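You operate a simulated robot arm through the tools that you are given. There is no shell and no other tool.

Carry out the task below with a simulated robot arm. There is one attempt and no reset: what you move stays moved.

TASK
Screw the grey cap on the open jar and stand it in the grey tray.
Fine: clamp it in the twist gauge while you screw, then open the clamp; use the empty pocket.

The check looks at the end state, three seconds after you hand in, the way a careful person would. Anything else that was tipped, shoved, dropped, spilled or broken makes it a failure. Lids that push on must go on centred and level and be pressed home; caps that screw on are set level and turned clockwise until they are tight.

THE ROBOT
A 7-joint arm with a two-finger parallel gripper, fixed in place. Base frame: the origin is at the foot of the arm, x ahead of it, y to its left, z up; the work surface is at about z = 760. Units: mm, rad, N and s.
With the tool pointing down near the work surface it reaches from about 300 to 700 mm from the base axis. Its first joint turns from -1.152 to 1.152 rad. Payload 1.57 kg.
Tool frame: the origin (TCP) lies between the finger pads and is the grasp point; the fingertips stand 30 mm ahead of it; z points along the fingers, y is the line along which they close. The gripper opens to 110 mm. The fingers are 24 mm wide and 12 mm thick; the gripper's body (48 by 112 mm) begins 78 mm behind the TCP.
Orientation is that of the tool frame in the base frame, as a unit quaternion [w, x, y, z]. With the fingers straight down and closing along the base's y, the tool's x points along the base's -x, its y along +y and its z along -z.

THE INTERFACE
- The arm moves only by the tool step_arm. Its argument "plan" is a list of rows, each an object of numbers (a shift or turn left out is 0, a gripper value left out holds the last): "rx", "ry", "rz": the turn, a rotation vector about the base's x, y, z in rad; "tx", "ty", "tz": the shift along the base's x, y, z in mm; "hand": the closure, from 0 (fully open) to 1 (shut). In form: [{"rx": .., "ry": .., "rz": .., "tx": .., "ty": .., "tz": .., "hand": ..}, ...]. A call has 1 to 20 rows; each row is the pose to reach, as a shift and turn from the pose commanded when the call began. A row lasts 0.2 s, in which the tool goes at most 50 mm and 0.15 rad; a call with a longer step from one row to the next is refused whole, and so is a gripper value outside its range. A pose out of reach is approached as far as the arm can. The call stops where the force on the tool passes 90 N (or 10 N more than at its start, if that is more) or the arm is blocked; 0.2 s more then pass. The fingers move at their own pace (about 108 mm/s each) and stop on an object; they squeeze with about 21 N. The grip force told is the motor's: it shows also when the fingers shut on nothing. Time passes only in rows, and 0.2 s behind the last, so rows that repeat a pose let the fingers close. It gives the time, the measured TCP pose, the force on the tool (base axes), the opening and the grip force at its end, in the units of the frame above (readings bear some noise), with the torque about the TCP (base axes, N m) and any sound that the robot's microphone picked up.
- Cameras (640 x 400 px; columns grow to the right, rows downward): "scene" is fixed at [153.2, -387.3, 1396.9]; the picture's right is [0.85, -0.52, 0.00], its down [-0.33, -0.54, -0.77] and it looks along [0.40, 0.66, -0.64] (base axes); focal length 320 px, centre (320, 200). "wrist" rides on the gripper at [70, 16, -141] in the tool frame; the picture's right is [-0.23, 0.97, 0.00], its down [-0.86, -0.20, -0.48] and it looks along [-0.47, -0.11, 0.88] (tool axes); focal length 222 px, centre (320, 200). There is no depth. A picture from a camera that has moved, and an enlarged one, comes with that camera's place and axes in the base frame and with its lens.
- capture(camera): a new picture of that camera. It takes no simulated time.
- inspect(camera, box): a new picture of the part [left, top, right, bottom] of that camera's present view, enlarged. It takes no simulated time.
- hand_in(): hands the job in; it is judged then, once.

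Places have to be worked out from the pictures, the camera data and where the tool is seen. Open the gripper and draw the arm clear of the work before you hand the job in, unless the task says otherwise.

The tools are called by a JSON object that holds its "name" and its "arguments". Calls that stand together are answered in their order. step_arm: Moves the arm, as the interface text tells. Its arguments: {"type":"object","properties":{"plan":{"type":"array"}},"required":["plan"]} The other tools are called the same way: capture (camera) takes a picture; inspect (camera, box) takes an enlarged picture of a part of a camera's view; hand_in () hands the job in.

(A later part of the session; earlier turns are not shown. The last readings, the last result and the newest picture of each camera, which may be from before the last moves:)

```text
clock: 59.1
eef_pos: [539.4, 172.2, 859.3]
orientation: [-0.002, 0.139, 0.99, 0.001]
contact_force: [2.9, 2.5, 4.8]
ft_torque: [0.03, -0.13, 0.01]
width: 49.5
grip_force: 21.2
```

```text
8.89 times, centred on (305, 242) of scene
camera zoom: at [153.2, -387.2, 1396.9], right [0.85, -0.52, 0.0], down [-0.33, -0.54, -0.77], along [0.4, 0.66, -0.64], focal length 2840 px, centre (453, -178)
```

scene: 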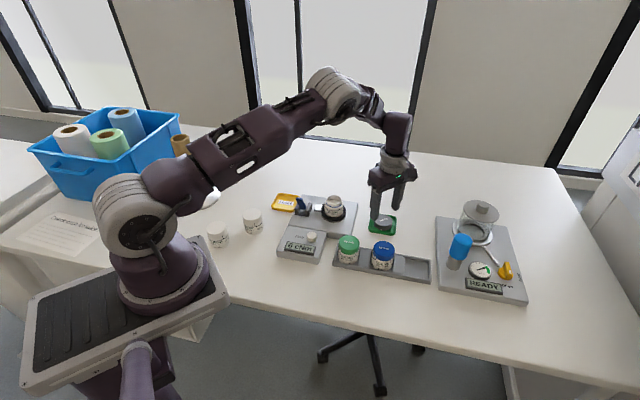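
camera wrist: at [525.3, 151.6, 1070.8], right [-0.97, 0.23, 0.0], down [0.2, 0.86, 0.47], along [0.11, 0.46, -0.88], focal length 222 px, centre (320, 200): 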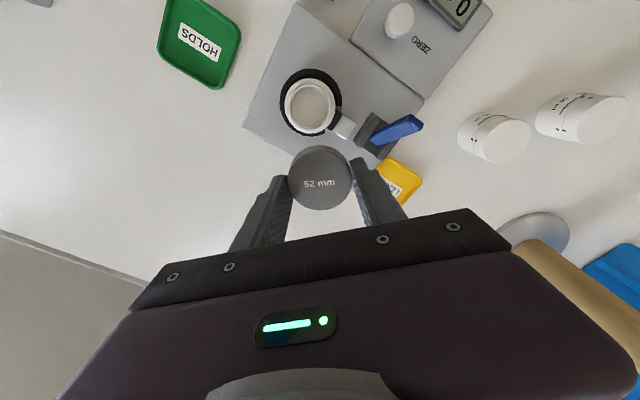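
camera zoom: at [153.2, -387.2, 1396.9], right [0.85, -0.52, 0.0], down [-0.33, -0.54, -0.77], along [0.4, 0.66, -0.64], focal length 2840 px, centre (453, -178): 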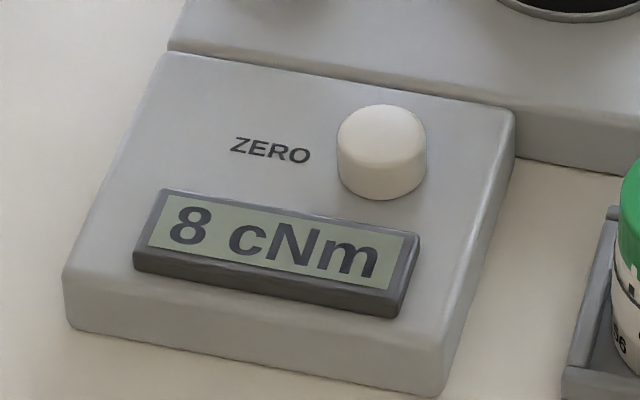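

8 cNm now. Before tightening further, I check the sheet on the table for any torque value.

{"name": "inspect", "arguments": {"camera": "scene", "box": [0, 190, 110, 270]}}

{"name": "inspect", "arguments": {"camera": "scene", "box": [318, 195, 345, 220]}}

{"name": "inspect", "arguments": {"camera": "scene", "box": [370, 240, 396, 272]}}

```text
5.00 times, centred on (55, 230) of scene
camera zoom: at [153.2, -387.2, 1396.9], right [0.85, -0.52, 0.0], down [-0.33, -0.54, -0.77], along [0.4, 0.66, -0.64], focal length 1597 px, centre (1645, 50)
```

zoom: 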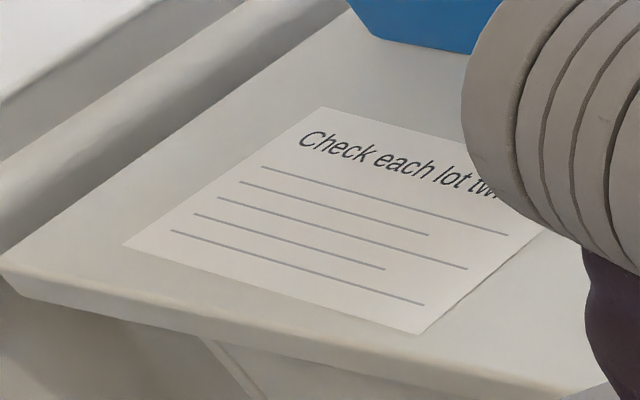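

```text
16.00 times, centred on (332, 208) of scene
camera zoom: at [153.2, -387.2, 1396.9], right [0.85, -0.52, 0.0], down [-0.33, -0.54, -0.77], along [0.4, 0.66, -0.64], focal length 5112 px, centre (136, 80)
```

zoom: 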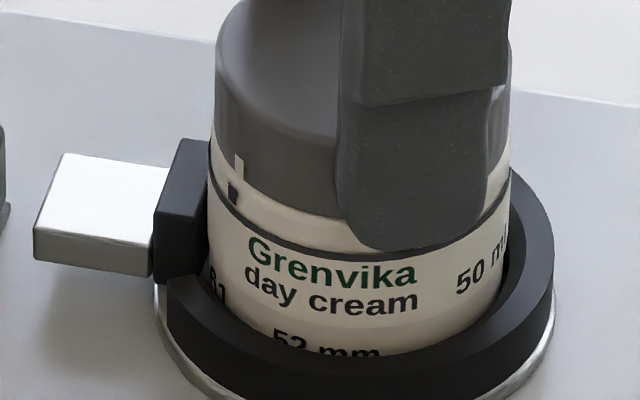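

```text
12.50 times, centred on (383, 256) of scene
camera zoom: at [153.2, -387.2, 1396.9], right [0.85, -0.52, 0.0], down [-0.33, -0.54, -0.77], along [0.4, 0.66, -0.64], focal length 3993 px, centre (-468, -500)
```

zoom: 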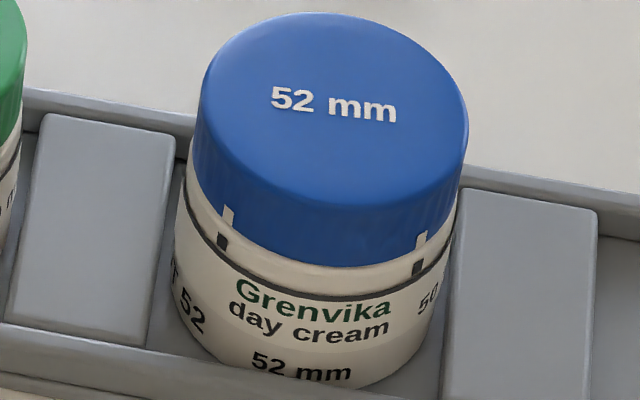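

The mark is ~4° short of the tick (as on the finished blue jar). I continue in small steps.

{"name": "step_arm", "arguments": {"plan": [{"rz": -0.04, "tx": 0.2, "ty": 0.2}, {"rz": -0.08, "tx": 0.2, "ty": 0.2}, {"rz": -0.08, "tx": 0.2, "ty": 0.2}]}}

{"name": "inspect", "arguments": {"camera": "scene", "box": [318, 195, 345, 220]}}

{"name": "inspect", "arguments": {"camera": "scene", "box": [275, 220, 335, 265]}}

```text
clock: 60.0
eef_pos: [539.4, 173.5, 859.8]
orientation: [-0.002, 0.18, 0.984, 0.0]
contact_force: [-1.0, 3.0, 4.8]
ft_torque: [0.15, -0.01, 0.24]
width: 49.6
grip_force: 20.8
```

```text
16.00 times, centred on (332, 208) of scene
camera zoom: at [153.1, -387.2, 1397.0], right [0.85, -0.52, 0.0], down [-0.33, -0.54, -0.77], along [0.4, 0.66, -0.64], focal length 5112 px, centre (136, 80)
```

zoom: 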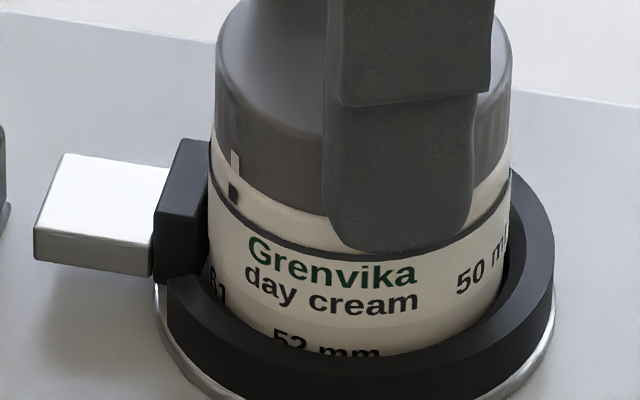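

```text
8.89 times, centred on (305, 242) of scene
camera zoom: at [153.1, -387.2, 1397.0], right [0.85, -0.52, 0.0], down [-0.33, -0.54, -0.77], along [0.4, 0.66, -0.64], focal length 2840 px, centre (453, -178)
```

zoom: 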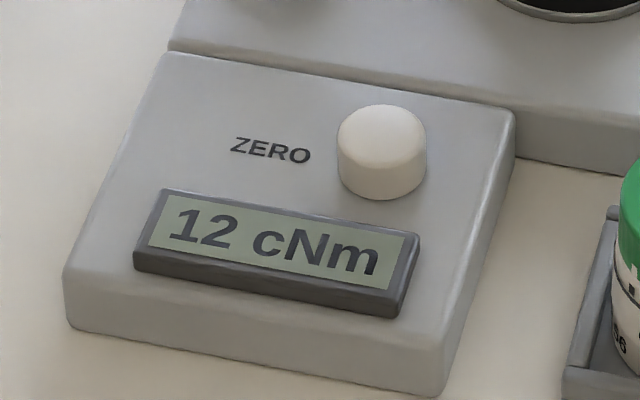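

Torque is building (12 cNm on the gauge, 0.24 N m at the tool). A little further.

{"name": "step_arm", "arguments": {"plan": [{"rz": -0.03, "ty": 0.2}, {"rz": -0.06, "ty": 0.2}, {"rz": -0.06, "ty": 0.2}]}}

{"name": "inspect", "arguments": {"camera": "scene", "box": [318, 195, 345, 220]}}

{"name": "inspect", "arguments": {"camera": "scene", "box": [275, 220, 335, 265]}}

```text
clock: 60.8
eef_pos: [540.6, 172.9, 859.1]
orientation: [-0.003, 0.209, 0.978, 0.0]
contact_force: [-0.5, 0.7, 1.2]
ft_torque: [0.01, 0.02, 0.38]
width: 49.4
grip_force: 21.3
```

```text
16.00 times, centred on (332, 208) of scene
camera zoom: at [153.2, -387.2, 1396.9], right [0.85, -0.52, 0.0], down [-0.33, -0.54, -0.77], along [0.4, 0.66, -0.64], focal length 5112 px, centre (136, 80)
```

zoom: 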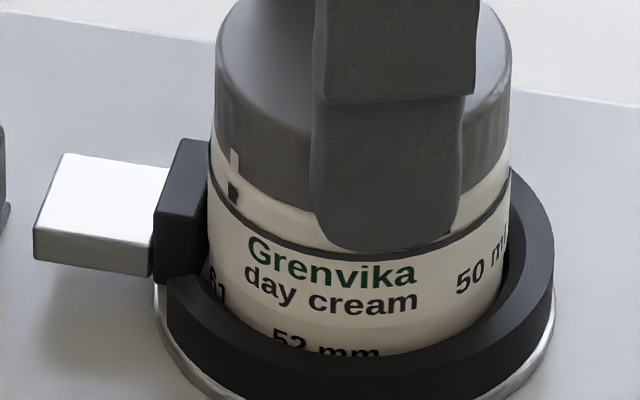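

```text
8.89 times, centred on (305, 242) of scene
camera zoom: at [153.2, -387.2, 1396.9], right [0.85, -0.52, 0.0], down [-0.33, -0.54, -0.77], along [0.4, 0.66, -0.64], focal length 2840 px, centre (453, -178)
```

zoom: 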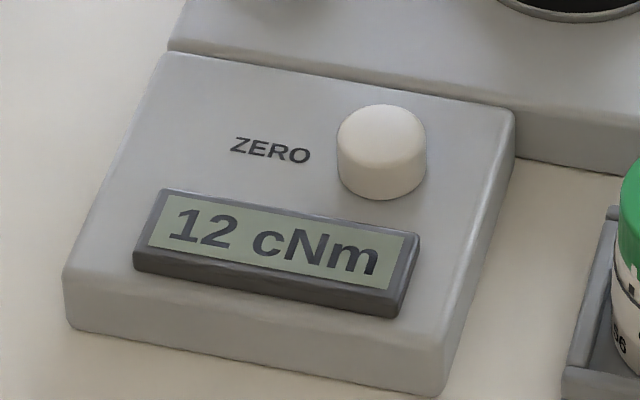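

Tool torque climbed to 0.38 N m with hardly any cap motion: it is reaching its stop. One more small step to confirm.

{"name": "step_arm", "arguments": {"plan": [{"rz": -0.04}, {"rz": -0.08}, {"rz": -0.08}]}}

{"name": "inspect", "arguments": {"camera": "scene", "box": [318, 195, 345, 220]}}

{"name": "inspect", "arguments": {"camera": "scene", "box": [275, 220, 335, 265]}}

```text
clock: 61.5
eef_pos: [540.0, 175.0, 859.7]
orientation: [-0.002, 0.249, 0.969, 0.0]
contact_force: [-0.4, -0.5, 0.4]
ft_torque: [-0.1, 0.04, 0.4]
width: 49.2
grip_force: 21.0
```

```text
16.00 times, centred on (332, 208) of scene
camera zoom: at [153.2, -387.3, 1396.9], right [0.85, -0.52, 0.0], down [-0.33, -0.54, -0.77], along [0.4, 0.66, -0.64], focal length 5112 px, centre (136, 80)
```

zoom: 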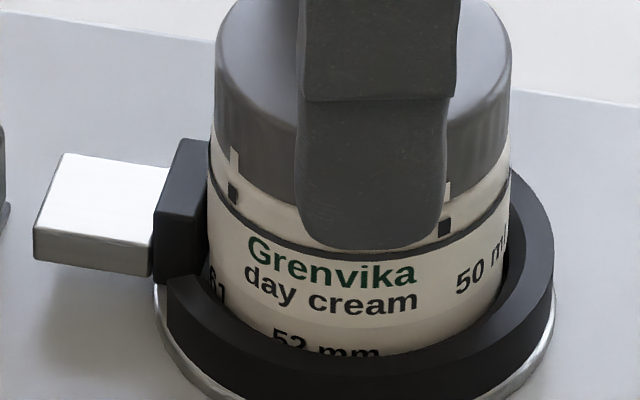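

```text
8.89 times, centred on (305, 242) of scene
camera zoom: at [153.2, -387.3, 1396.9], right [0.85, -0.52, 0.0], down [-0.33, -0.54, -0.77], along [0.4, 0.66, -0.64], focal length 2840 px, centre (453, -178)
```

zoom: 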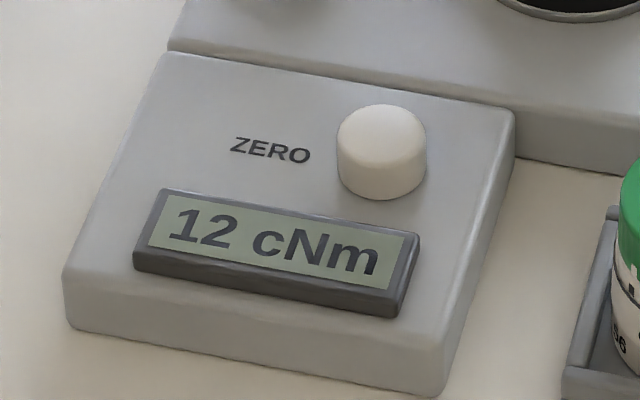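

Torque has plateaued at 0.40 N m (fingers at slip limit) and both cap marks stand over the jar ticks: tight. I let go, rise and check.

{"name": "step_arm", "arguments": {"plan": [{"hand": 0.4}, {"hand": 0.4}, {"tz": 20, "hand": 0.4}, {"tz": 50}, {"tz": 75}, {"tz": 75}]}}

{"name": "inspect", "arguments": {"camera": "scene", "box": [318, 195, 345, 220]}}

{"name": "inspect", "arguments": {"camera": "scene", "box": [275, 170, 385, 265]}}

```text
clock: 63.0
eef_pos: [539.3, 177.0, 935.8]
orientation: [-0.003, 0.248, 0.969, 0.0]
contact_force: [0.3, 0.0, 1.0]
ft_torque: [0.02, 0.01, -0.01]
width: 66.1
grip_force: 0.0
```

```text
16.00 times, centred on (332, 208) of scene
camera zoom: at [153.2, -387.3, 1396.9], right [0.85, -0.52, 0.0], down [-0.33, -0.54, -0.77], along [0.4, 0.66, -0.64], focal length 5112 px, centre (136, 80)
```

zoom: 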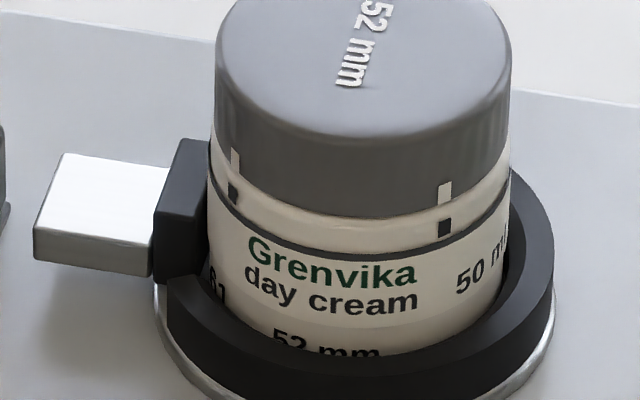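

```text
4.21 times, centred on (330, 218) of scene
camera zoom: at [153.2, -387.3, 1396.9], right [0.85, -0.52, 0.0], down [-0.33, -0.54, -0.77], along [0.4, 0.66, -0.64], focal length 1345 px, centre (278, 126)
```

zoom: 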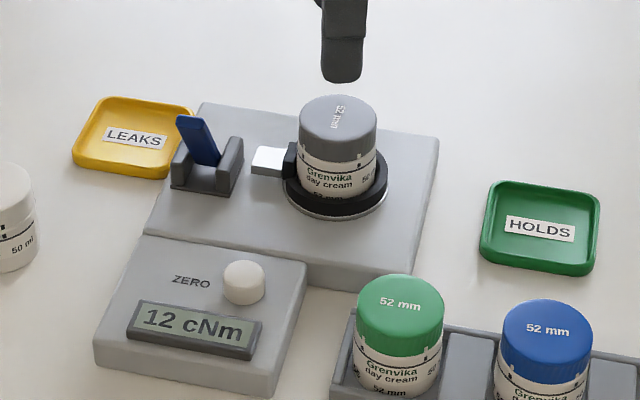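

The cap sits level with both marks over the ticks; gauge holds 12 cNm. Now I go to the near side of the lever with closed fingers turned to +0.785 to push it open.

{"name": "step_arm", "arguments": {"plan": [{"tx": -12, "ty": 1, "rz": 0.14}, {"tx": -24, "ty": 2, "rz": 0.28}, {"tx": -36, "ty": 3, "rz": 0.42}, {"tx": -48, "ty": 5, "rz": 0.56}, {"tx": -60, "ty": 6, "rz": 0.7}, {"tx": -72, "ty": 7, "rz": 0.84}, {"tx": -84, "ty": 8, "rz": 0.98}, {"tx": -96, "ty": 9, "rz": 1.12, "hand": 1}, {"tx": -108, "ty": 11, "rz": 1.26, "hand": 1}, {"tx": -108, "ty": 11, "rz": 1.29, "hand": 1}, {"tx": -108, "ty": 11, "rz": 1.29, "hand": 1}]}}

{"name": "inspect", "arguments": {"camera": "wrist", "box": [220, 60, 400, 220]}}

{"name": "inspect", "arguments": {"camera": "scene", "box": [265, 140, 365, 240]}}

```text
clock: 65.3
eef_pos: [430.7, 184.7, 934.3]
orientation: [-0.002, -0.384, 0.923, 0.0]
contact_force: [0.2, 0.0, -0.9]
ft_torque: [0.03, 0.03, 0.01]
width: 0.0
grip_force: 20.4
```

```text
2.50 times, centred on (310, 140) of wrist
camera zoom: at [370.9, 146.4, 1076.7], right [-0.53, 0.85, 0.0], down [0.75, 0.47, 0.47], along [0.4, 0.25, -0.88], focal length 555 px, centre (345, 350)
```

zoom: 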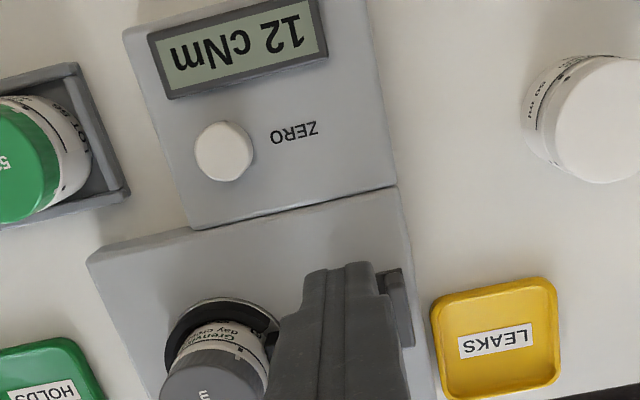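

```text
4.00 times, centred on (315, 190) of scene
camera zoom: at [153.2, -387.3, 1396.9], right [0.85, -0.52, 0.0], down [-0.33, -0.54, -0.77], along [0.4, 0.66, -0.64], focal length 1278 px, centre (340, 240)
```

zoom: 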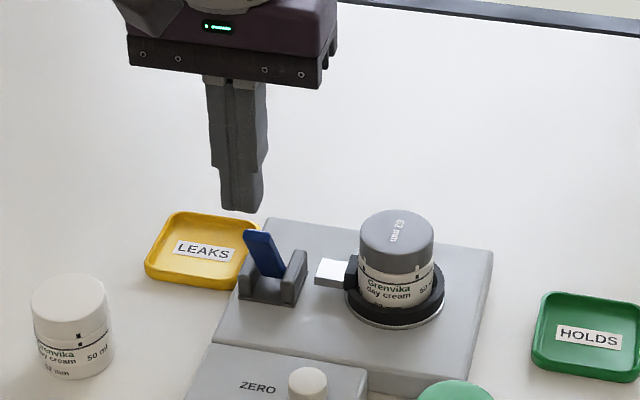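

I back off 5 mm more for clearance, lower to tip height ~840, and look.

{"name": "step_arm", "arguments": {"plan": [{"tx": -5, "ty": -5}, {"tx": -5, "ty": -5, "tz": -30}, {"tx": -5, "ty": -5, "tz": -64}, {"tx": -5, "ty": -5, "tz": -64}]}}

{"name": "inspect", "arguments": {"camera": "scene", "box": [275, 160, 345, 220]}}

```text
clock: 66.3
eef_pos: [427.2, 179.6, 869.2]
orientation: [-0.002, -0.384, 0.924, -0.001]
contact_force: [-0.1, -0.6, 0.4]
ft_torque: [0.03, 0.02, 0.03]
width: 0.0
grip_force: 20.8
```

```text
6.67 times, centred on (310, 190) of scene
camera zoom: at [153.2, -387.3, 1396.9], right [0.85, -0.52, 0.0], down [-0.33, -0.54, -0.77], along [0.4, 0.66, -0.64], focal length 2130 px, centre (387, 267)
```

zoom: 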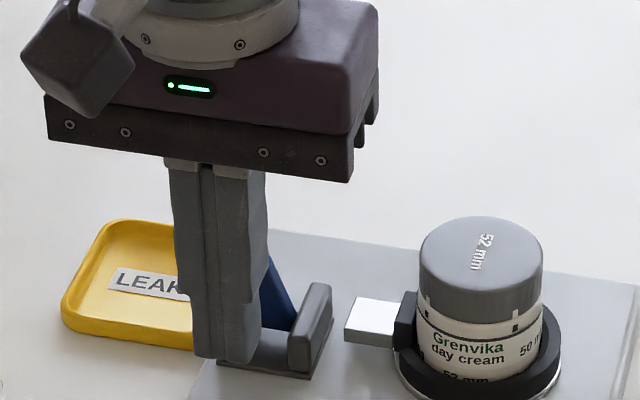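

The fingers stand before the lever; I push toward (+x,+y).

{"name": "step_arm", "arguments": {"plan": [{"tx": 5, "ty": 5}, {"tx": 10, "ty": 10}, {"tx": 14, "ty": 14}, {"tx": 18, "ty": 18}, {"tx": 22, "ty": 22}, {"tx": 26, "ty": 26}, {"tx": 30, "ty": 30}]}}

{"name": "inspect", "arguments": {"camera": "scene", "box": [275, 160, 345, 220]}}

```text
clock: 68.0
eef_pos: [456.2, 210.3, 870.2]
orientation: [-0.002, -0.384, 0.923, 0.001]
contact_force: [0.6, -0.4, 0.2]
ft_torque: [0.03, -0.02, -0.01]
width: 0.0
grip_force: 21.0
```

```text
6.67 times, centred on (310, 190) of scene
camera zoom: at [153.2, -387.3, 1396.9], right [0.85, -0.52, 0.0], down [-0.33, -0.54, -0.77], along [0.4, 0.66, -0.64], focal length 2130 px, centre (387, 267)
```

zoom: 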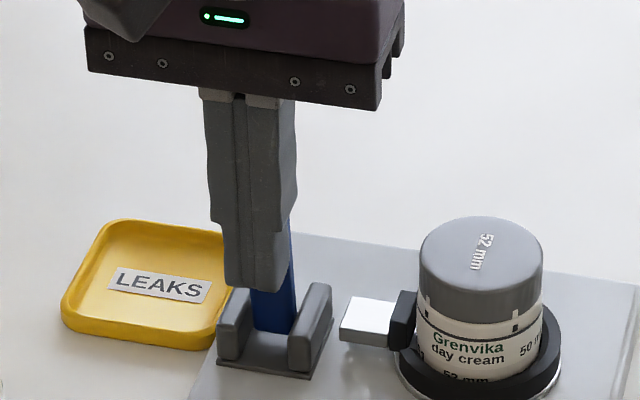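

The lever follows and the jaw backs off the jar. I push on to the open stop.

{"name": "step_arm", "arguments": {"plan": [{"tx": 4, "ty": 4}, {"tx": 8, "ty": 8}, {"tx": 12, "ty": 12}, {"tx": 16, "ty": 16}, {"tx": 20, "ty": 20}]}}

{"name": "inspect", "arguments": {"camera": "scene", "box": [275, 160, 345, 220]}}

```text
clock: 69.2
eef_pos: [475.6, 229.0, 870.9]
orientation: [-0.002, -0.385, 0.923, -0.001]
contact_force: [0.4, -0.7, 0.0]
ft_torque: [-0.02, -0.01, -0.01]
width: 0.3
grip_force: 20.9
```

```text
6.67 times, centred on (310, 190) of scene
camera zoom: at [153.2, -387.3, 1396.9], right [0.85, -0.52, 0.0], down [-0.33, -0.54, -0.77], along [0.4, 0.66, -0.64], focal length 2130 px, centre (387, 267)
```

zoom: 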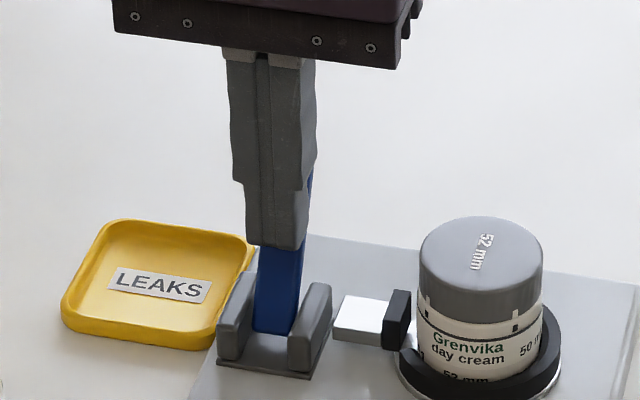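

The jaw is off the jar; I ease on a few mm more to feel the stop.

{"name": "step_arm", "arguments": {"plan": [{"tx": 2, "ty": 2}, {"tx": 4, "ty": 4}, {"tx": 6, "ty": 6}]}}

{"name": "inspect", "arguments": {"camera": "scene", "box": [275, 160, 345, 220]}}

```text
clock: 70.0
eef_pos: [478.1, 231.8, 869.6]
orientation: [-0.01, -0.383, 0.924, -0.003]
contact_force: [-32.0, -29.7, 10.2]
ft_torque: [-0.99, 0.73, 0.15]
width: 0.0
grip_force: 21.1
```

```text
6.67 times, centred on (310, 190) of scene
camera zoom: at [152.2, -388.0, 1396.8], right [0.85, -0.52, 0.0], down [-0.33, -0.54, -0.77], along [0.4, 0.66, -0.63], focal length 2130 px, centre (387, 267)
```

zoom: 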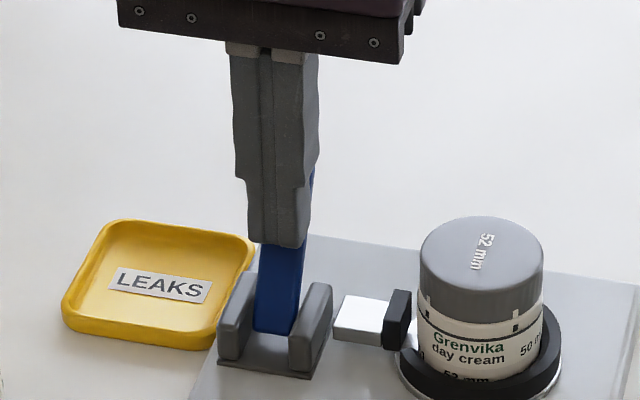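

The stop is felt (44 N): the clamp is open. I back off and rise.

{"name": "step_arm", "arguments": {"plan": [{"tx": -6, "ty": -6}, {"tx": -14, "ty": -14}, {"tx": -22, "ty": -22}, {"tx": -22, "ty": -22, "tz": 40}, {"tx": -22, "ty": -22, "tz": 70}, {"tx": -22, "ty": -22, "tz": 70}]}}

{"name": "inspect", "arguments": {"camera": "scene", "box": [275, 160, 375, 235]}}

{"name": "inspect", "arguments": {"camera": "scene", "box": [330, 225, 445, 295]}}

```text
clock: 71.3
eef_pos: [458.7, 214.0, 941.6]
orientation: [-0.003, -0.385, 0.923, 0.0]
contact_force: [0.4, -0.6, -0.5]
ft_torque: [0.0, 0.0, 0.0]
width: 0.1
grip_force: 20.5
```

```text
5.33 times, centred on (325, 198) of scene
camera zoom: at [153.2, -387.3, 1396.9], right [0.85, -0.52, 0.0], down [-0.33, -0.54, -0.77], along [0.4, 0.66, -0.64], focal length 1704 px, centre (293, 213)
```

zoom: 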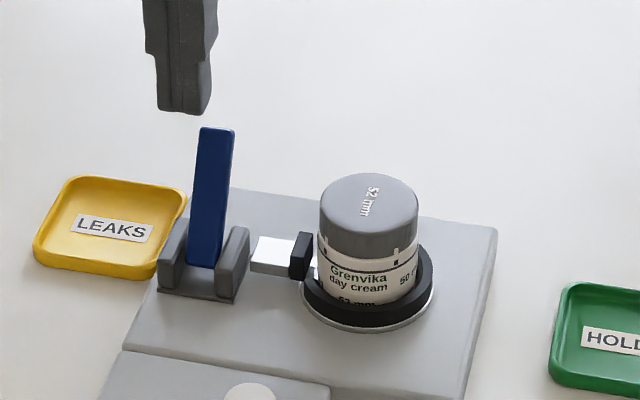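

```text
5.57 times, centred on (388, 260) of scene
camera zoom: at [153.2, -387.3, 1396.9], right [0.85, -0.52, 0.0], down [-0.33, -0.54, -0.77], along [0.4, 0.66, -0.64], focal length 1778 px, centre (-56, -134)
```

zoom: 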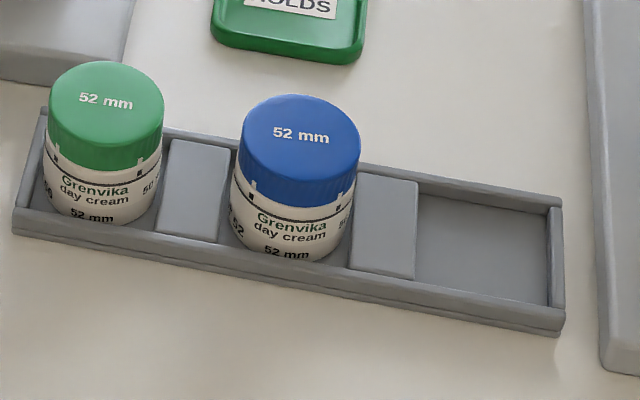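

The clamp is open and the jar stands free. Before picking it up I fly the empty hand over the empty pocket (est. (614,-86)) to measure it, turning so the fingers will close across the tray.

{"name": "step_arm", "arguments": {"plan": [{"tx": 13, "ty": -25, "rz": -0.13, "tz": 5}, {"tx": 26, "ty": -50, "rz": -0.26, "tz": 5}, {"tx": 38, "ty": -75, "rz": -0.39, "tz": 5}, {"tx": 50, "ty": -100, "rz": -0.52, "tz": 5}, {"tx": 62, "ty": -125, "rz": -0.65, "tz": 5}, {"tx": 75, "ty": -150, "rz": -0.78, "tz": 5}, {"tx": 88, "ty": -175, "rz": -0.91, "tz": 5}, {"tx": 100, "ty": -200, "rz": -1.04, "tz": 5}, {"tx": 112, "ty": -225, "rz": -1.17, "tz": 5}, {"tx": 125, "ty": -250, "rz": -1.3, "tz": 5}, {"tx": 138, "ty": -275, "rz": -1.43, "tz": 5}, {"tx": 148, "ty": -295, "rz": -1.57, "tz": -10, "hand": 0.3}, {"tx": 148, "ty": -295, "rz": -1.57, "tz": -20}, {"tx": 148, "ty": -295, "rz": -1.57, "tz": -20}]}}

{"name": "capture", "arguments": {"camera": "wrist"}}

{"name": "inspect", "arguments": {"camera": "wrist", "box": [220, 90, 420, 220]}}

```text
clock: 74.3
eef_pos: [608.2, -82.5, 921.1]
orientation: [-0.001, 0.381, 0.925, 0.001]
contact_force: [0.0, 0.1, -0.2]
ft_torque: [-0.01, 0.0, -0.04]
width: 77.0
grip_force: 0.0
```

```text
taken
camera wrist: at [571.5, -22.5, 1062.1], right [0.85, 0.53, 0.0], down [0.47, -0.75, 0.47], along [0.25, -0.4, -0.88], focal length 222 px, centre (320, 200)
```

wrist: 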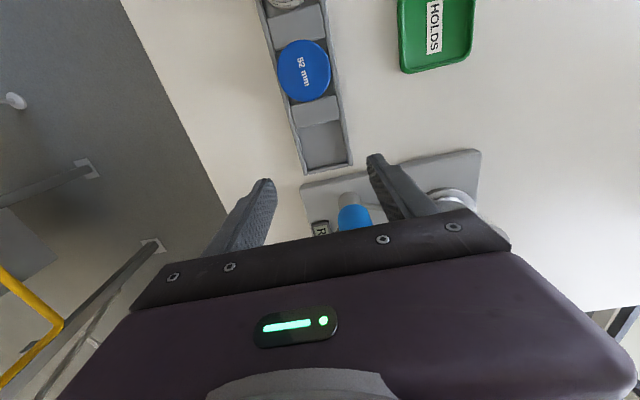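

```text
3.08 times, centred on (320, 155) of wrist
camera zoom: at [571.5, -22.5, 1062.1], right [0.85, 0.53, 0.0], down [0.47, -0.75, 0.47], along [0.25, -0.4, -0.88], focal length 684 px, centre (320, 338)
```

zoom: 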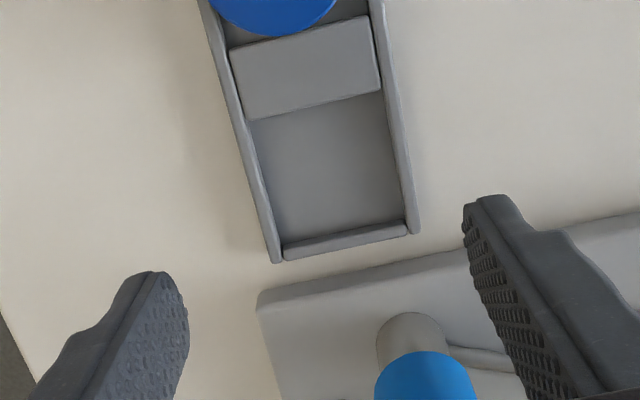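

The pocket is about 57 mm square, centred near (617,-87). I go lower over it for a more accurate fix.

{"name": "step_arm", "arguments": {"plan": [{"tx": 4, "ty": -2, "tz": -20}, {"tx": 8.5, "ty": -4.5, "tz": -40}, {"tx": 8.5, "ty": -4.5, "tz": -58}, {"tx": 8.5, "ty": -4.5, "tz": -58}]}}

{"name": "inspect", "arguments": {"camera": "wrist", "box": [240, 80, 400, 220]}}

{"name": "inspect", "arguments": {"camera": "scene", "box": [370, 220, 450, 290]}}

```text
clock: 75.3
eef_pos: [617.1, -84.5, 861.5]
orientation: [-0.002, 0.382, 0.924, 0.001]
contact_force: [-0.6, 0.5, 0.2]
ft_torque: [-0.01, -0.01, 0.02]
width: 77.0
grip_force: 0.0
```

```text
2.86 times, centred on (320, 150) of wrist
camera zoom: at [580.0, -25.1, 1004.0], right [0.85, 0.53, 0.0], down [0.47, -0.75, 0.47], along [0.25, -0.4, -0.88], focal length 635 px, centre (320, 343)
```

zoom: 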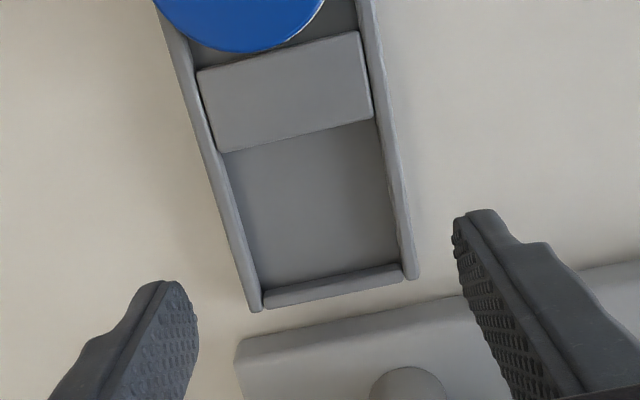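

```text
5.71 times, centred on (410, 255) of scene
camera zoom: at [153.2, -387.3, 1396.9], right [0.85, -0.52, 0.0], down [-0.33, -0.54, -0.77], along [0.4, 0.66, -0.64], focal length 1826 px, centre (-194, -114)
```

zoom: 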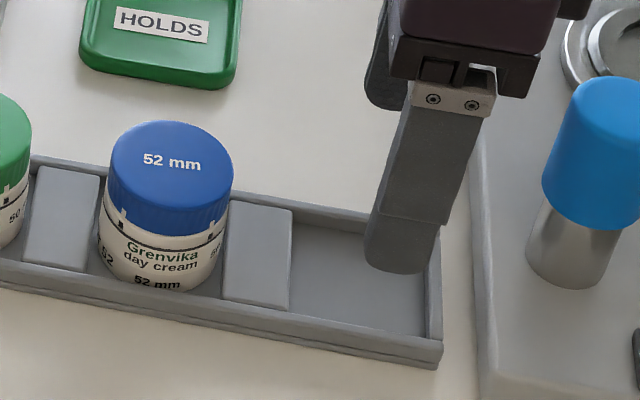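

Pocket centre relative to the present hand pose is about (-1,-1). Now I rise and return above the jar with this same hand orientation.

{"name": "step_arm", "arguments": {"plan": [{"tz": 40}, {"tz": 78}, {"tx": -10, "ty": 35, "tz": 78}, {"tx": -21, "ty": 72, "tz": 78}, {"tx": -33, "ty": 110, "tz": 78}, {"tx": -44, "ty": 148, "tz": 78}, {"tx": -55, "ty": 186, "tz": 78}, {"tx": -66, "ty": 224, "tz": 70}, {"tx": -77, "ty": 259, "tz": 45}, {"tx": -77, "ty": 259, "tz": 30}, {"tx": -77, "ty": 259, "tz": 30}]}}

{"name": "inspect", "arguments": {"camera": "wrist", "box": [240, 90, 400, 220]}}

{"name": "inspect", "arguments": {"camera": "scene", "box": [290, 160, 370, 225]}}

```text
clock: 77.8
eef_pos: [539.1, 174.9, 894.0]
orientation: [-0.002, 0.381, 0.925, 0.0]
contact_force: [0.6, 0.2, -0.3]
ft_torque: [0.0, 0.0, -0.03]
width: 77.1
grip_force: 0.0
```

```text
3.08 times, centred on (320, 155) of wrist
camera zoom: at [501.2, 234.2, 1036.0], right [0.85, 0.53, 0.0], down [0.47, -0.75, 0.47], along [0.25, -0.4, -0.88], focal length 684 px, centre (320, 338)
```

zoom: 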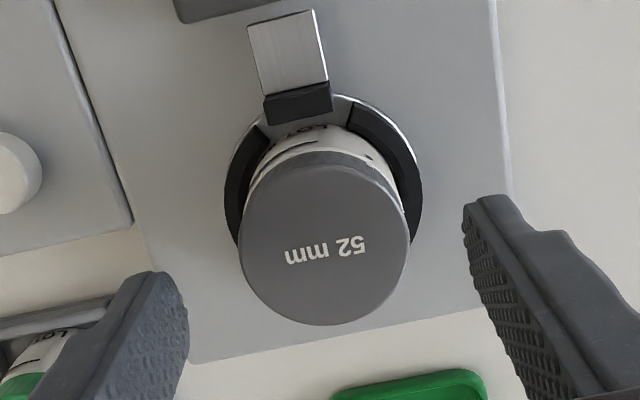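

```text
6.15 times, centred on (330, 192) of scene
camera zoom: at [153.2, -387.2, 1396.9], right [0.85, -0.52, 0.0], down [-0.33, -0.54, -0.77], along [0.4, 0.66, -0.64], focal length 1966 px, centre (258, 246)
```

zoom: 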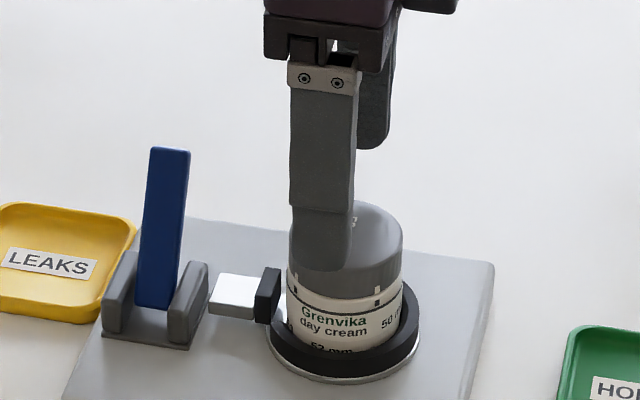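

The jar axis is about (+1,-1) from the hand axis; I correct, descend around the cap and grip it.

{"name": "step_arm", "arguments": {"plan": [{"tx": 1.1, "ty": -1.1, "tz": -10}, {"tx": 1.1, "ty": -1.1, "tz": -20}, {"tx": 1.1, "ty": -1.1, "tz": -28}, {"tx": 1.1, "ty": -1.1, "tz": -32.5}, {"tx": 1.1, "ty": -1.1, "tz": -32.5}, {"tx": 1.1, "ty": -1.1, "tz": -32.5, "hand": 0.8}, {"tx": 1.1, "ty": -1.1, "tz": -32.5, "hand": 0.8}, {"tx": 1.1, "ty": -1.1, "tz": -32.5, "hand": 0.8}]}}

{"name": "inspect", "arguments": {"camera": "wrist", "box": [260, 110, 380, 215]}}

{"name": "inspect", "arguments": {"camera": "scene", "box": [310, 175, 360, 225]}}

```text
clock: 79.5
eef_pos: [541.9, 172.0, 859.6]
orientation: [-0.002, 0.381, 0.924, 0.0]
contact_force: [-1.1, -1.2, -0.1]
ft_torque: [-0.06, 0.01, -0.03]
width: 49.5
grip_force: 21.3
```

```text
3.81 times, centred on (320, 162) of wrist
camera zoom: at [503.2, 232.5, 1002.5], right [0.85, 0.53, 0.0], down [0.47, -0.75, 0.47], along [0.25, -0.4, -0.88], focal length 846 px, centre (320, 343)
```

zoom: 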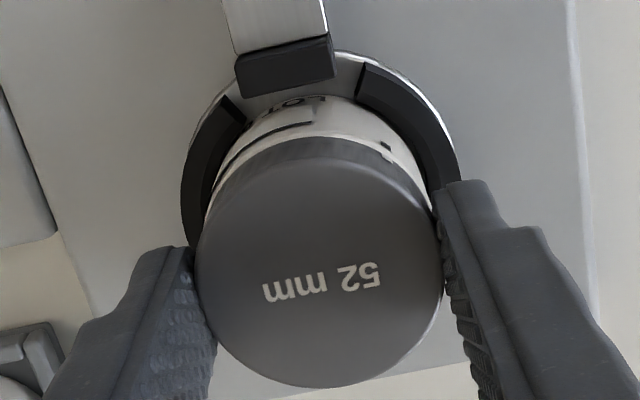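

```text
8.00 times, centred on (335, 200) of scene
camera zoom: at [153.2, -387.3, 1396.9], right [0.85, -0.52, 0.0], down [-0.33, -0.54, -0.77], along [0.4, 0.66, -0.64], focal length 2556 px, centre (200, 200)
```

zoom: 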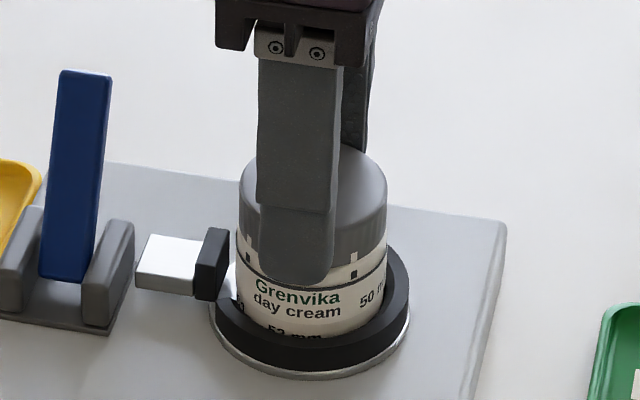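

Gripped at 49.5 mm. I lift straight up slowly and check that the jar comes freely.

{"name": "step_arm", "arguments": {"plan": [{"tz": 2}, {"tz": 5}, {"tz": 9}, {"tz": 14}, {"tz": 20}, {"tz": 30}, {"tz": 30}]}}

{"name": "inspect", "arguments": {"camera": "scene", "box": [295, 160, 375, 230]}}

```text
clock: 81.2
eef_pos: [541.4, 173.2, 890.1]
orientation: [-0.001, 0.38, 0.925, 0.002]
contact_force: [-0.2, 0.1, -0.2]
ft_torque: [0.02, 0.0, -0.01]
width: 49.8
grip_force: 20.9
```

```text
5.71 times, centred on (335, 195) of scene
camera zoom: at [153.2, -387.2, 1396.9], right [0.85, -0.52, 0.0], down [-0.33, -0.54, -0.77], along [0.4, 0.66, -0.64], focal length 1826 px, centre (234, 229)
```

zoom: 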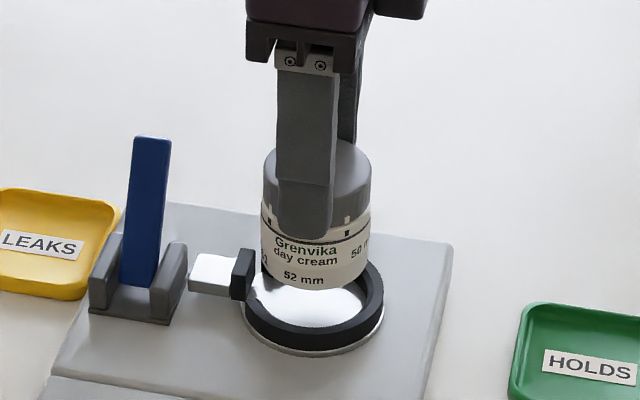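

The jar is out cleanly. I carry it at height over to the pocket.

{"name": "step_arm", "arguments": {"plan": [{"tz": 30}, {"tz": 50}, {"tx": 8, "ty": -30, "tz": 50}, {"tx": 18, "ty": -65, "tz": 50}, {"tx": 29, "ty": -100, "tz": 50}, {"tx": 39, "ty": -135, "tz": 50}, {"tx": 49, "ty": -170, "tz": 50}, {"tx": 59, "ty": -205, "tz": 50}, {"tx": 68, "ty": -235, "tz": 50}, {"tx": 74.8, "ty": -258.8, "tz": 45}, {"tx": 74.8, "ty": -258.8, "tz": 20}, {"tx": 74.8, "ty": -258.8, "tz": 0}, {"tx": 74.8, "ty": -258.8, "tz": -10}, {"tx": 74.8, "ty": -258.8, "tz": -10}]}}

{"name": "inspect", "arguments": {"camera": "scene", "box": [370, 200, 450, 290]}}

{"name": "inspect", "arguments": {"camera": "wrist", "box": [240, 80, 400, 220]}}

```text
clock: 84.2
eef_pos: [615.5, -86.9, 880.0]
orientation: [-0.002, 0.382, 0.924, 0.0]
contact_force: [0.0, 0.0, -0.7]
ft_torque: [0.02, 0.0, 0.02]
width: 50.0
grip_force: 20.9
```

```text
4.44 times, centred on (410, 245) of scene
camera zoom: at [153.2, -387.3, 1396.9], right [0.85, -0.52, 0.0], down [-0.33, -0.54, -0.77], along [0.4, 0.66, -0.64], focal length 1420 px, centre (-80, 0)
```

zoom: 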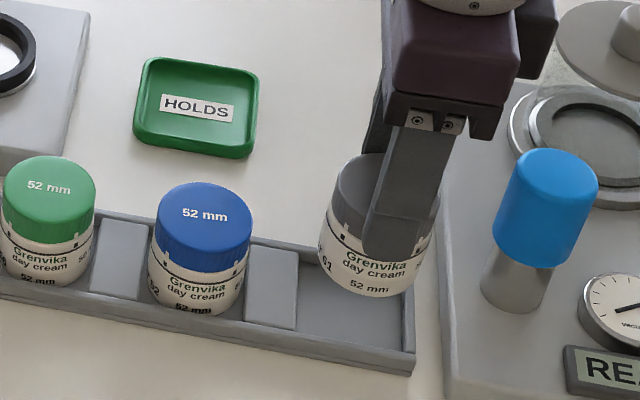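

```text
2.86 times, centred on (320, 150) of wrist
camera zoom: at [578.3, -27.3, 1022.2], right [0.85, 0.53, 0.0], down [0.47, -0.75, 0.47], along [0.25, -0.4, -0.88], focal length 635 px, centre (320, 343)
```

zoom: 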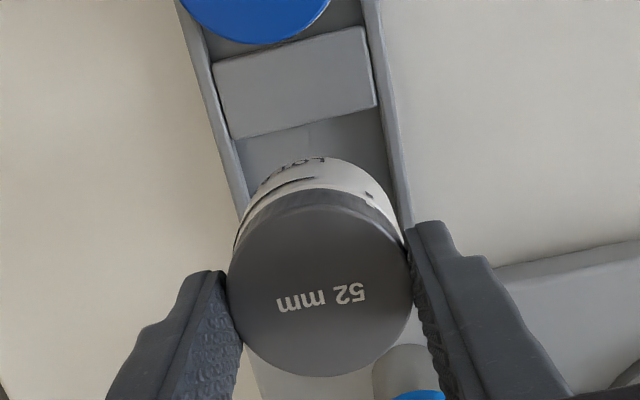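

The jar hangs over the pocket; I lower to 866 and compare with the rim.

{"name": "step_arm", "arguments": {"plan": [{"tz": -7}, {"tz": -14}, {"tz": -14}]}}

{"name": "inspect", "arguments": {"camera": "scene", "box": [385, 225, 435, 285]}}

{"name": "inspect", "arguments": {"camera": "wrist", "box": [260, 90, 380, 200]}}

```text
clock: 85.0
eef_pos: [615.8, -85.6, 865.4]
orientation: [-0.002, 0.381, 0.925, 0.0]
contact_force: [-0.9, 0.3, -0.6]
ft_torque: [-0.02, -0.03, -0.01]
width: 49.7
grip_force: 21.0
```

```text
6.67 times, centred on (410, 255) of scene
camera zoom: at [153.2, -387.3, 1396.9], right [0.85, -0.52, 0.0], down [-0.33, -0.54, -0.77], along [0.4, 0.66, -0.64], focal length 2130 px, centre (-280, -167)
```

zoom: 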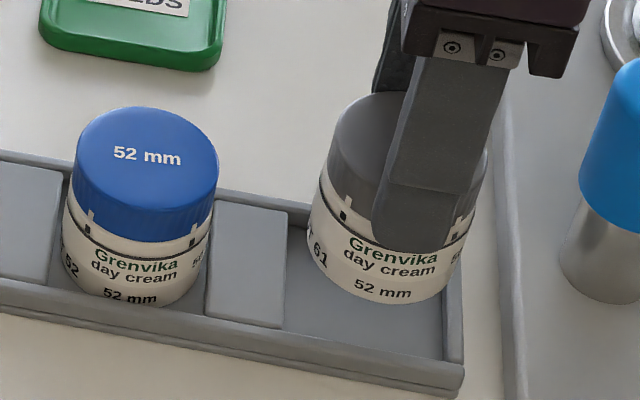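

```text
3.64 times, centred on (320, 145) of wrist
camera zoom: at [577.9, -26.5, 1007.6], right [0.85, 0.53, 0.0], down [0.47, -0.75, 0.47], along [0.25, -0.4, -0.88], focal length 808 px, centre (320, 400)
```

zoom: 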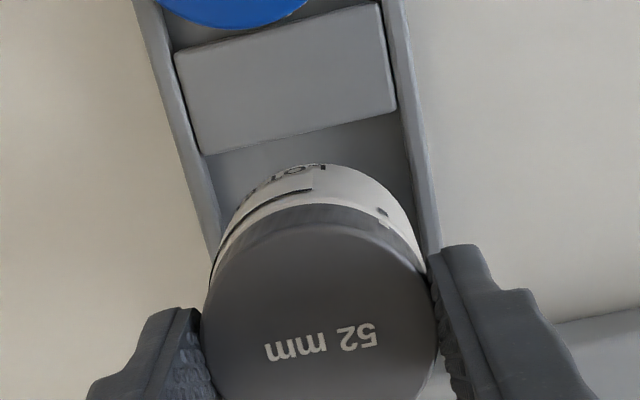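

The side clearances look balanced; about 19 mm remain. I lower to ~855 and look again.

{"name": "step_arm", "arguments": {"plan": [{"tz": -5}, {"tz": -9}, {"tz": -9}]}}

{"name": "inspect", "arguments": {"camera": "scene", "box": [385, 225, 435, 285]}}

{"name": "inspect", "arguments": {"camera": "wrist", "box": [260, 90, 380, 200]}}

```text
clock: 85.8
eef_pos: [616.5, -87.4, 855.6]
orientation: [-0.003, 0.381, 0.925, 0.001]
contact_force: [0.2, -0.4, -0.1]
ft_torque: [0.02, 0.03, 0.04]
width: 49.7
grip_force: 21.0
```

```text
6.67 times, centred on (410, 255) of scene
camera zoom: at [153.2, -387.3, 1396.9], right [0.85, -0.52, 0.0], down [-0.33, -0.54, -0.77], along [0.4, 0.66, -0.64], focal length 2130 px, centre (-280, -167)
```

zoom: 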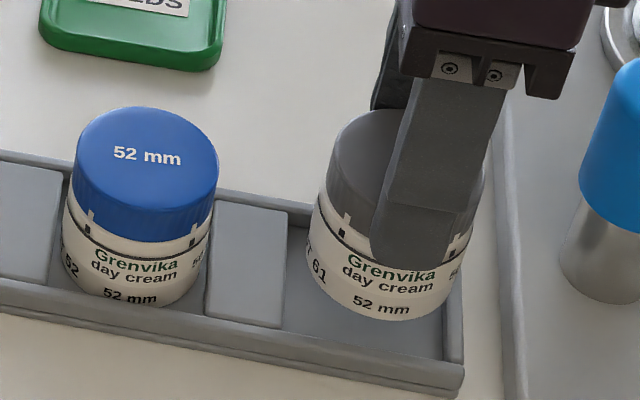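

```text
3.64 times, centred on (320, 145) of wrist
camera zoom: at [578.5, -27.3, 999.0], right [0.85, 0.53, 0.0], down [0.47, -0.75, 0.47], along [0.25, -0.4, -0.88], focal length 808 px, centre (320, 400)
```

zoom: 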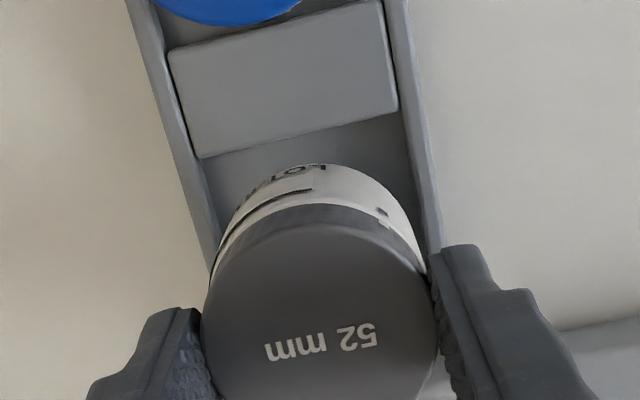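

I zoom in more closely on the jar's foot and pocket edges.

{"name": "inspect", "arguments": {"camera": "scene", "box": [400, 235, 435, 285]}}

{"name": "inspect", "arguments": {"camera": "wrist", "box": [275, 120, 365, 180]}}

```text
8.00 times, centred on (418, 260) of scene
camera zoom: at [153.2, -387.3, 1396.9], right [0.85, -0.52, 0.0], down [-0.33, -0.54, -0.77], along [0.4, 0.66, -0.64], focal length 2556 px, centre (-460, -280)
```

zoom: 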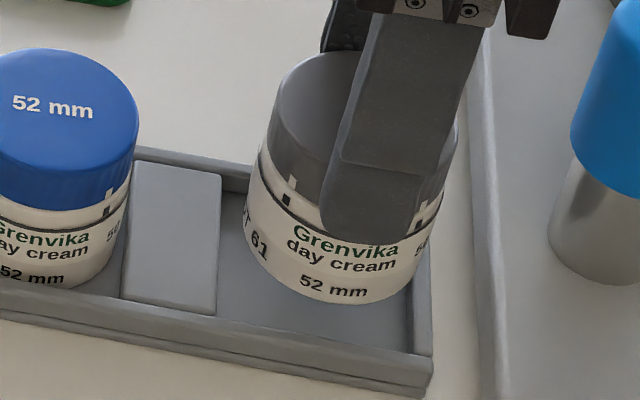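

```text
6.67 times, centred on (320, 150) of wrist
camera zoom: at [578.5, -27.3, 999.0], right [0.85, 0.53, 0.0], down [0.47, -0.75, 0.47], along [0.25, -0.4, -0.88], focal length 1481 px, centre (320, 533)
```

zoom: 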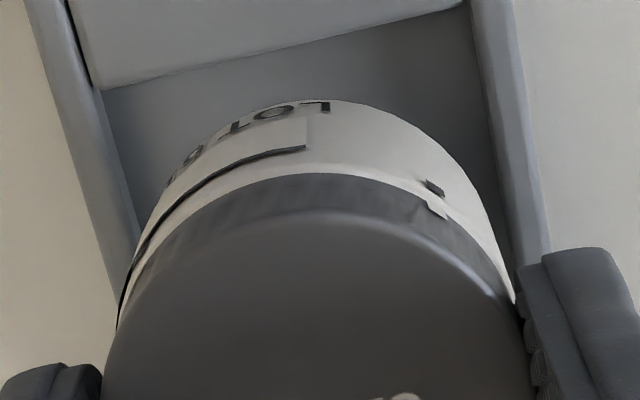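

Compared with the blue jar's seat (84 mm pitch), the jar is about 3.7 mm too far along the tray toward its end. I shift (-2.6,+2.6) and check.

{"name": "step_arm", "arguments": {"plan": [{"tx": -1.3, "ty": 1.3}, {"tx": -2.6, "ty": 2.6}, {"tx": -2.6, "ty": 2.6}]}}

{"name": "inspect", "arguments": {"camera": "scene", "box": [400, 235, 435, 285]}}

{"name": "inspect", "arguments": {"camera": "wrist", "box": [275, 120, 365, 180]}}

```text
clock: 86.5
eef_pos: [614.3, -83.9, 857.3]
orientation: [-0.003, 0.381, 0.924, 0.001]
contact_force: [0.7, -0.1, 0.0]
ft_torque: [0.02, 0.0, -0.01]
width: 49.8
grip_force: 21.0
```

```text
8.00 times, centred on (418, 260) of scene
camera zoom: at [153.2, -387.3, 1396.9], right [0.85, -0.52, 0.0], down [-0.33, -0.54, -0.77], along [0.4, 0.66, -0.64], focal length 2556 px, centre (-460, -280)
```

zoom: 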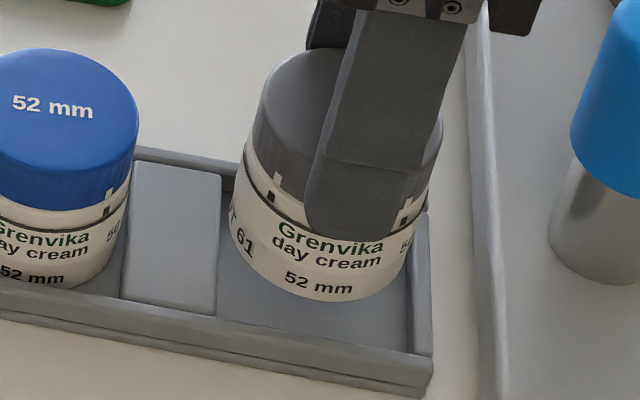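

```text
6.67 times, centred on (320, 150) of wrist
camera zoom: at [575.7, -24.2, 999.0], right [0.85, 0.53, 0.0], down [0.47, -0.75, 0.47], along [0.25, -0.4, -0.88], focal length 1481 px, centre (320, 533)
```

zoom: 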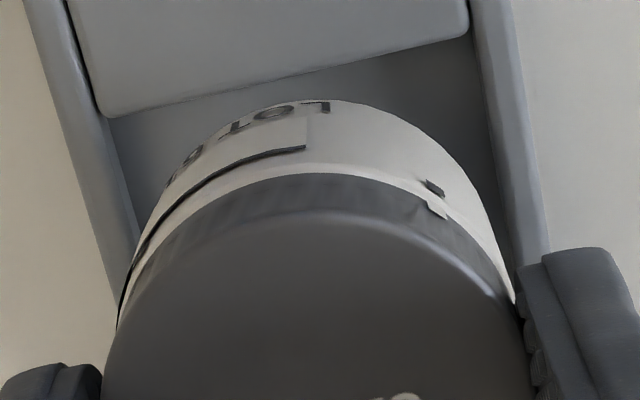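

Much better; one more nudge of 1 mm the same way, then I lower in small steps watching force.

{"name": "step_arm", "arguments": {"plan": [{"tx": -0.7, "ty": 0.7, "tz": -1.5}, {"tx": -0.7, "ty": 0.7, "tz": -3}, {"tx": -0.7, "ty": 0.7, "tz": -4.5}, {"tx": -0.7, "ty": 0.7, "tz": -4.5}]}}

{"name": "inspect", "arguments": {"camera": "scene", "box": [400, 235, 435, 285]}}

{"name": "inspect", "arguments": {"camera": "wrist", "box": [275, 120, 365, 180]}}

```text
clock: 87.5
eef_pos: [613.2, -82.5, 852.6]
orientation: [-0.002, 0.381, 0.925, 0.002]
contact_force: [-0.8, -0.1, -1.1]
ft_torque: [-0.02, -0.02, 0.02]
width: 49.8
grip_force: 21.3
```

```text
8.00 times, centred on (418, 260) of scene
camera zoom: at [153.2, -387.3, 1396.9], right [0.85, -0.52, 0.0], down [-0.33, -0.54, -0.77], along [0.4, 0.66, -0.64], focal length 2556 px, centre (-460, -280)
```

zoom: 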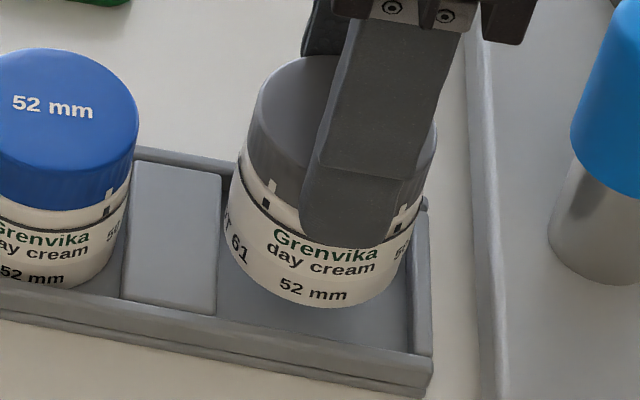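

```text
6.67 times, centred on (320, 150) of wrist
camera zoom: at [575.3, -23.4, 995.4], right [0.85, 0.53, 0.0], down [0.47, -0.75, 0.47], along [0.25, -0.4, -0.88], focal length 1481 px, centre (320, 533)
```

zoom: 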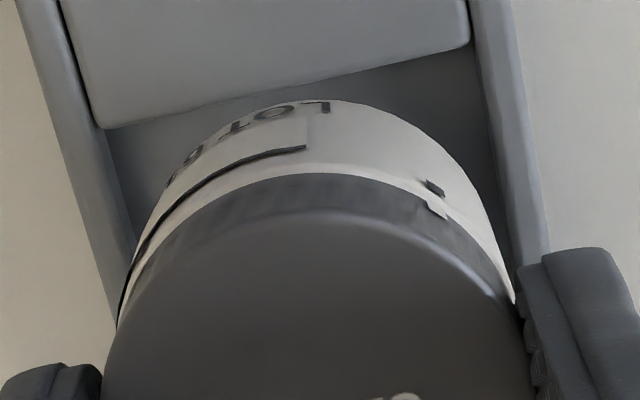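

Clearances now look balanced (~2.7 mm to the divider). I continue down.

{"name": "step_arm", "arguments": {"plan": [{"tz": -1.5}, {"tz": -3}, {"tz": -3}]}}

{"name": "step_arm", "arguments": {"plan": [{"tz": -1}, {"tz": -2}, {"tz": -2}]}}

{"name": "inspect", "arguments": {"camera": "scene", "box": [400, 235, 435, 285]}}

{"name": "inspect", "arguments": {"camera": "wrist", "box": [275, 120, 365, 180]}}

```text
clock: 88.3
eef_pos: [612.0, -83.3, 850.5]
orientation: [-0.001, 0.381, 0.924, 0.001]
contact_force: [-0.5, 0.0, -0.6]
ft_torque: [-0.01, 0.03, -0.02]
width: 49.8
grip_force: 21.1
```

```text
clock: 89.2
eef_pos: [612.4, -82.8, 848.6]
orientation: [-0.002, 0.381, 0.924, 0.0]
contact_force: [-0.1, 0.2, -0.5]
ft_torque: [0.01, -0.03, 0.04]
width: 49.7
grip_force: 20.5
```

```text
8.00 times, centred on (418, 260) of scene
camera zoom: at [153.2, -387.3, 1396.9], right [0.85, -0.52, 0.0], down [-0.33, -0.54, -0.77], along [0.4, 0.66, -0.64], focal length 2556 px, centre (-460, -280)
```

zoom: 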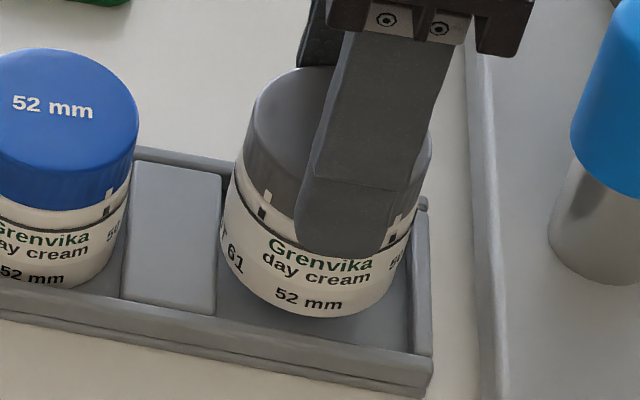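

```text
6.67 times, centred on (320, 150) of wrist
camera zoom: at [575.3, -22.9, 990.4], right [0.85, 0.53, 0.0], down [0.47, -0.75, 0.47], along [0.25, -0.4, -0.88], focal length 1481 px, centre (320, 533)
```

zoom: 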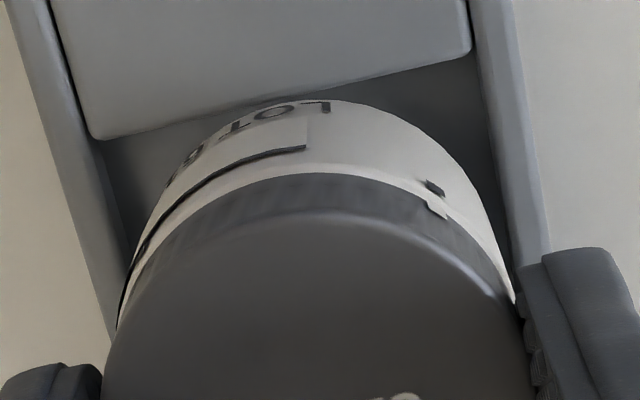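

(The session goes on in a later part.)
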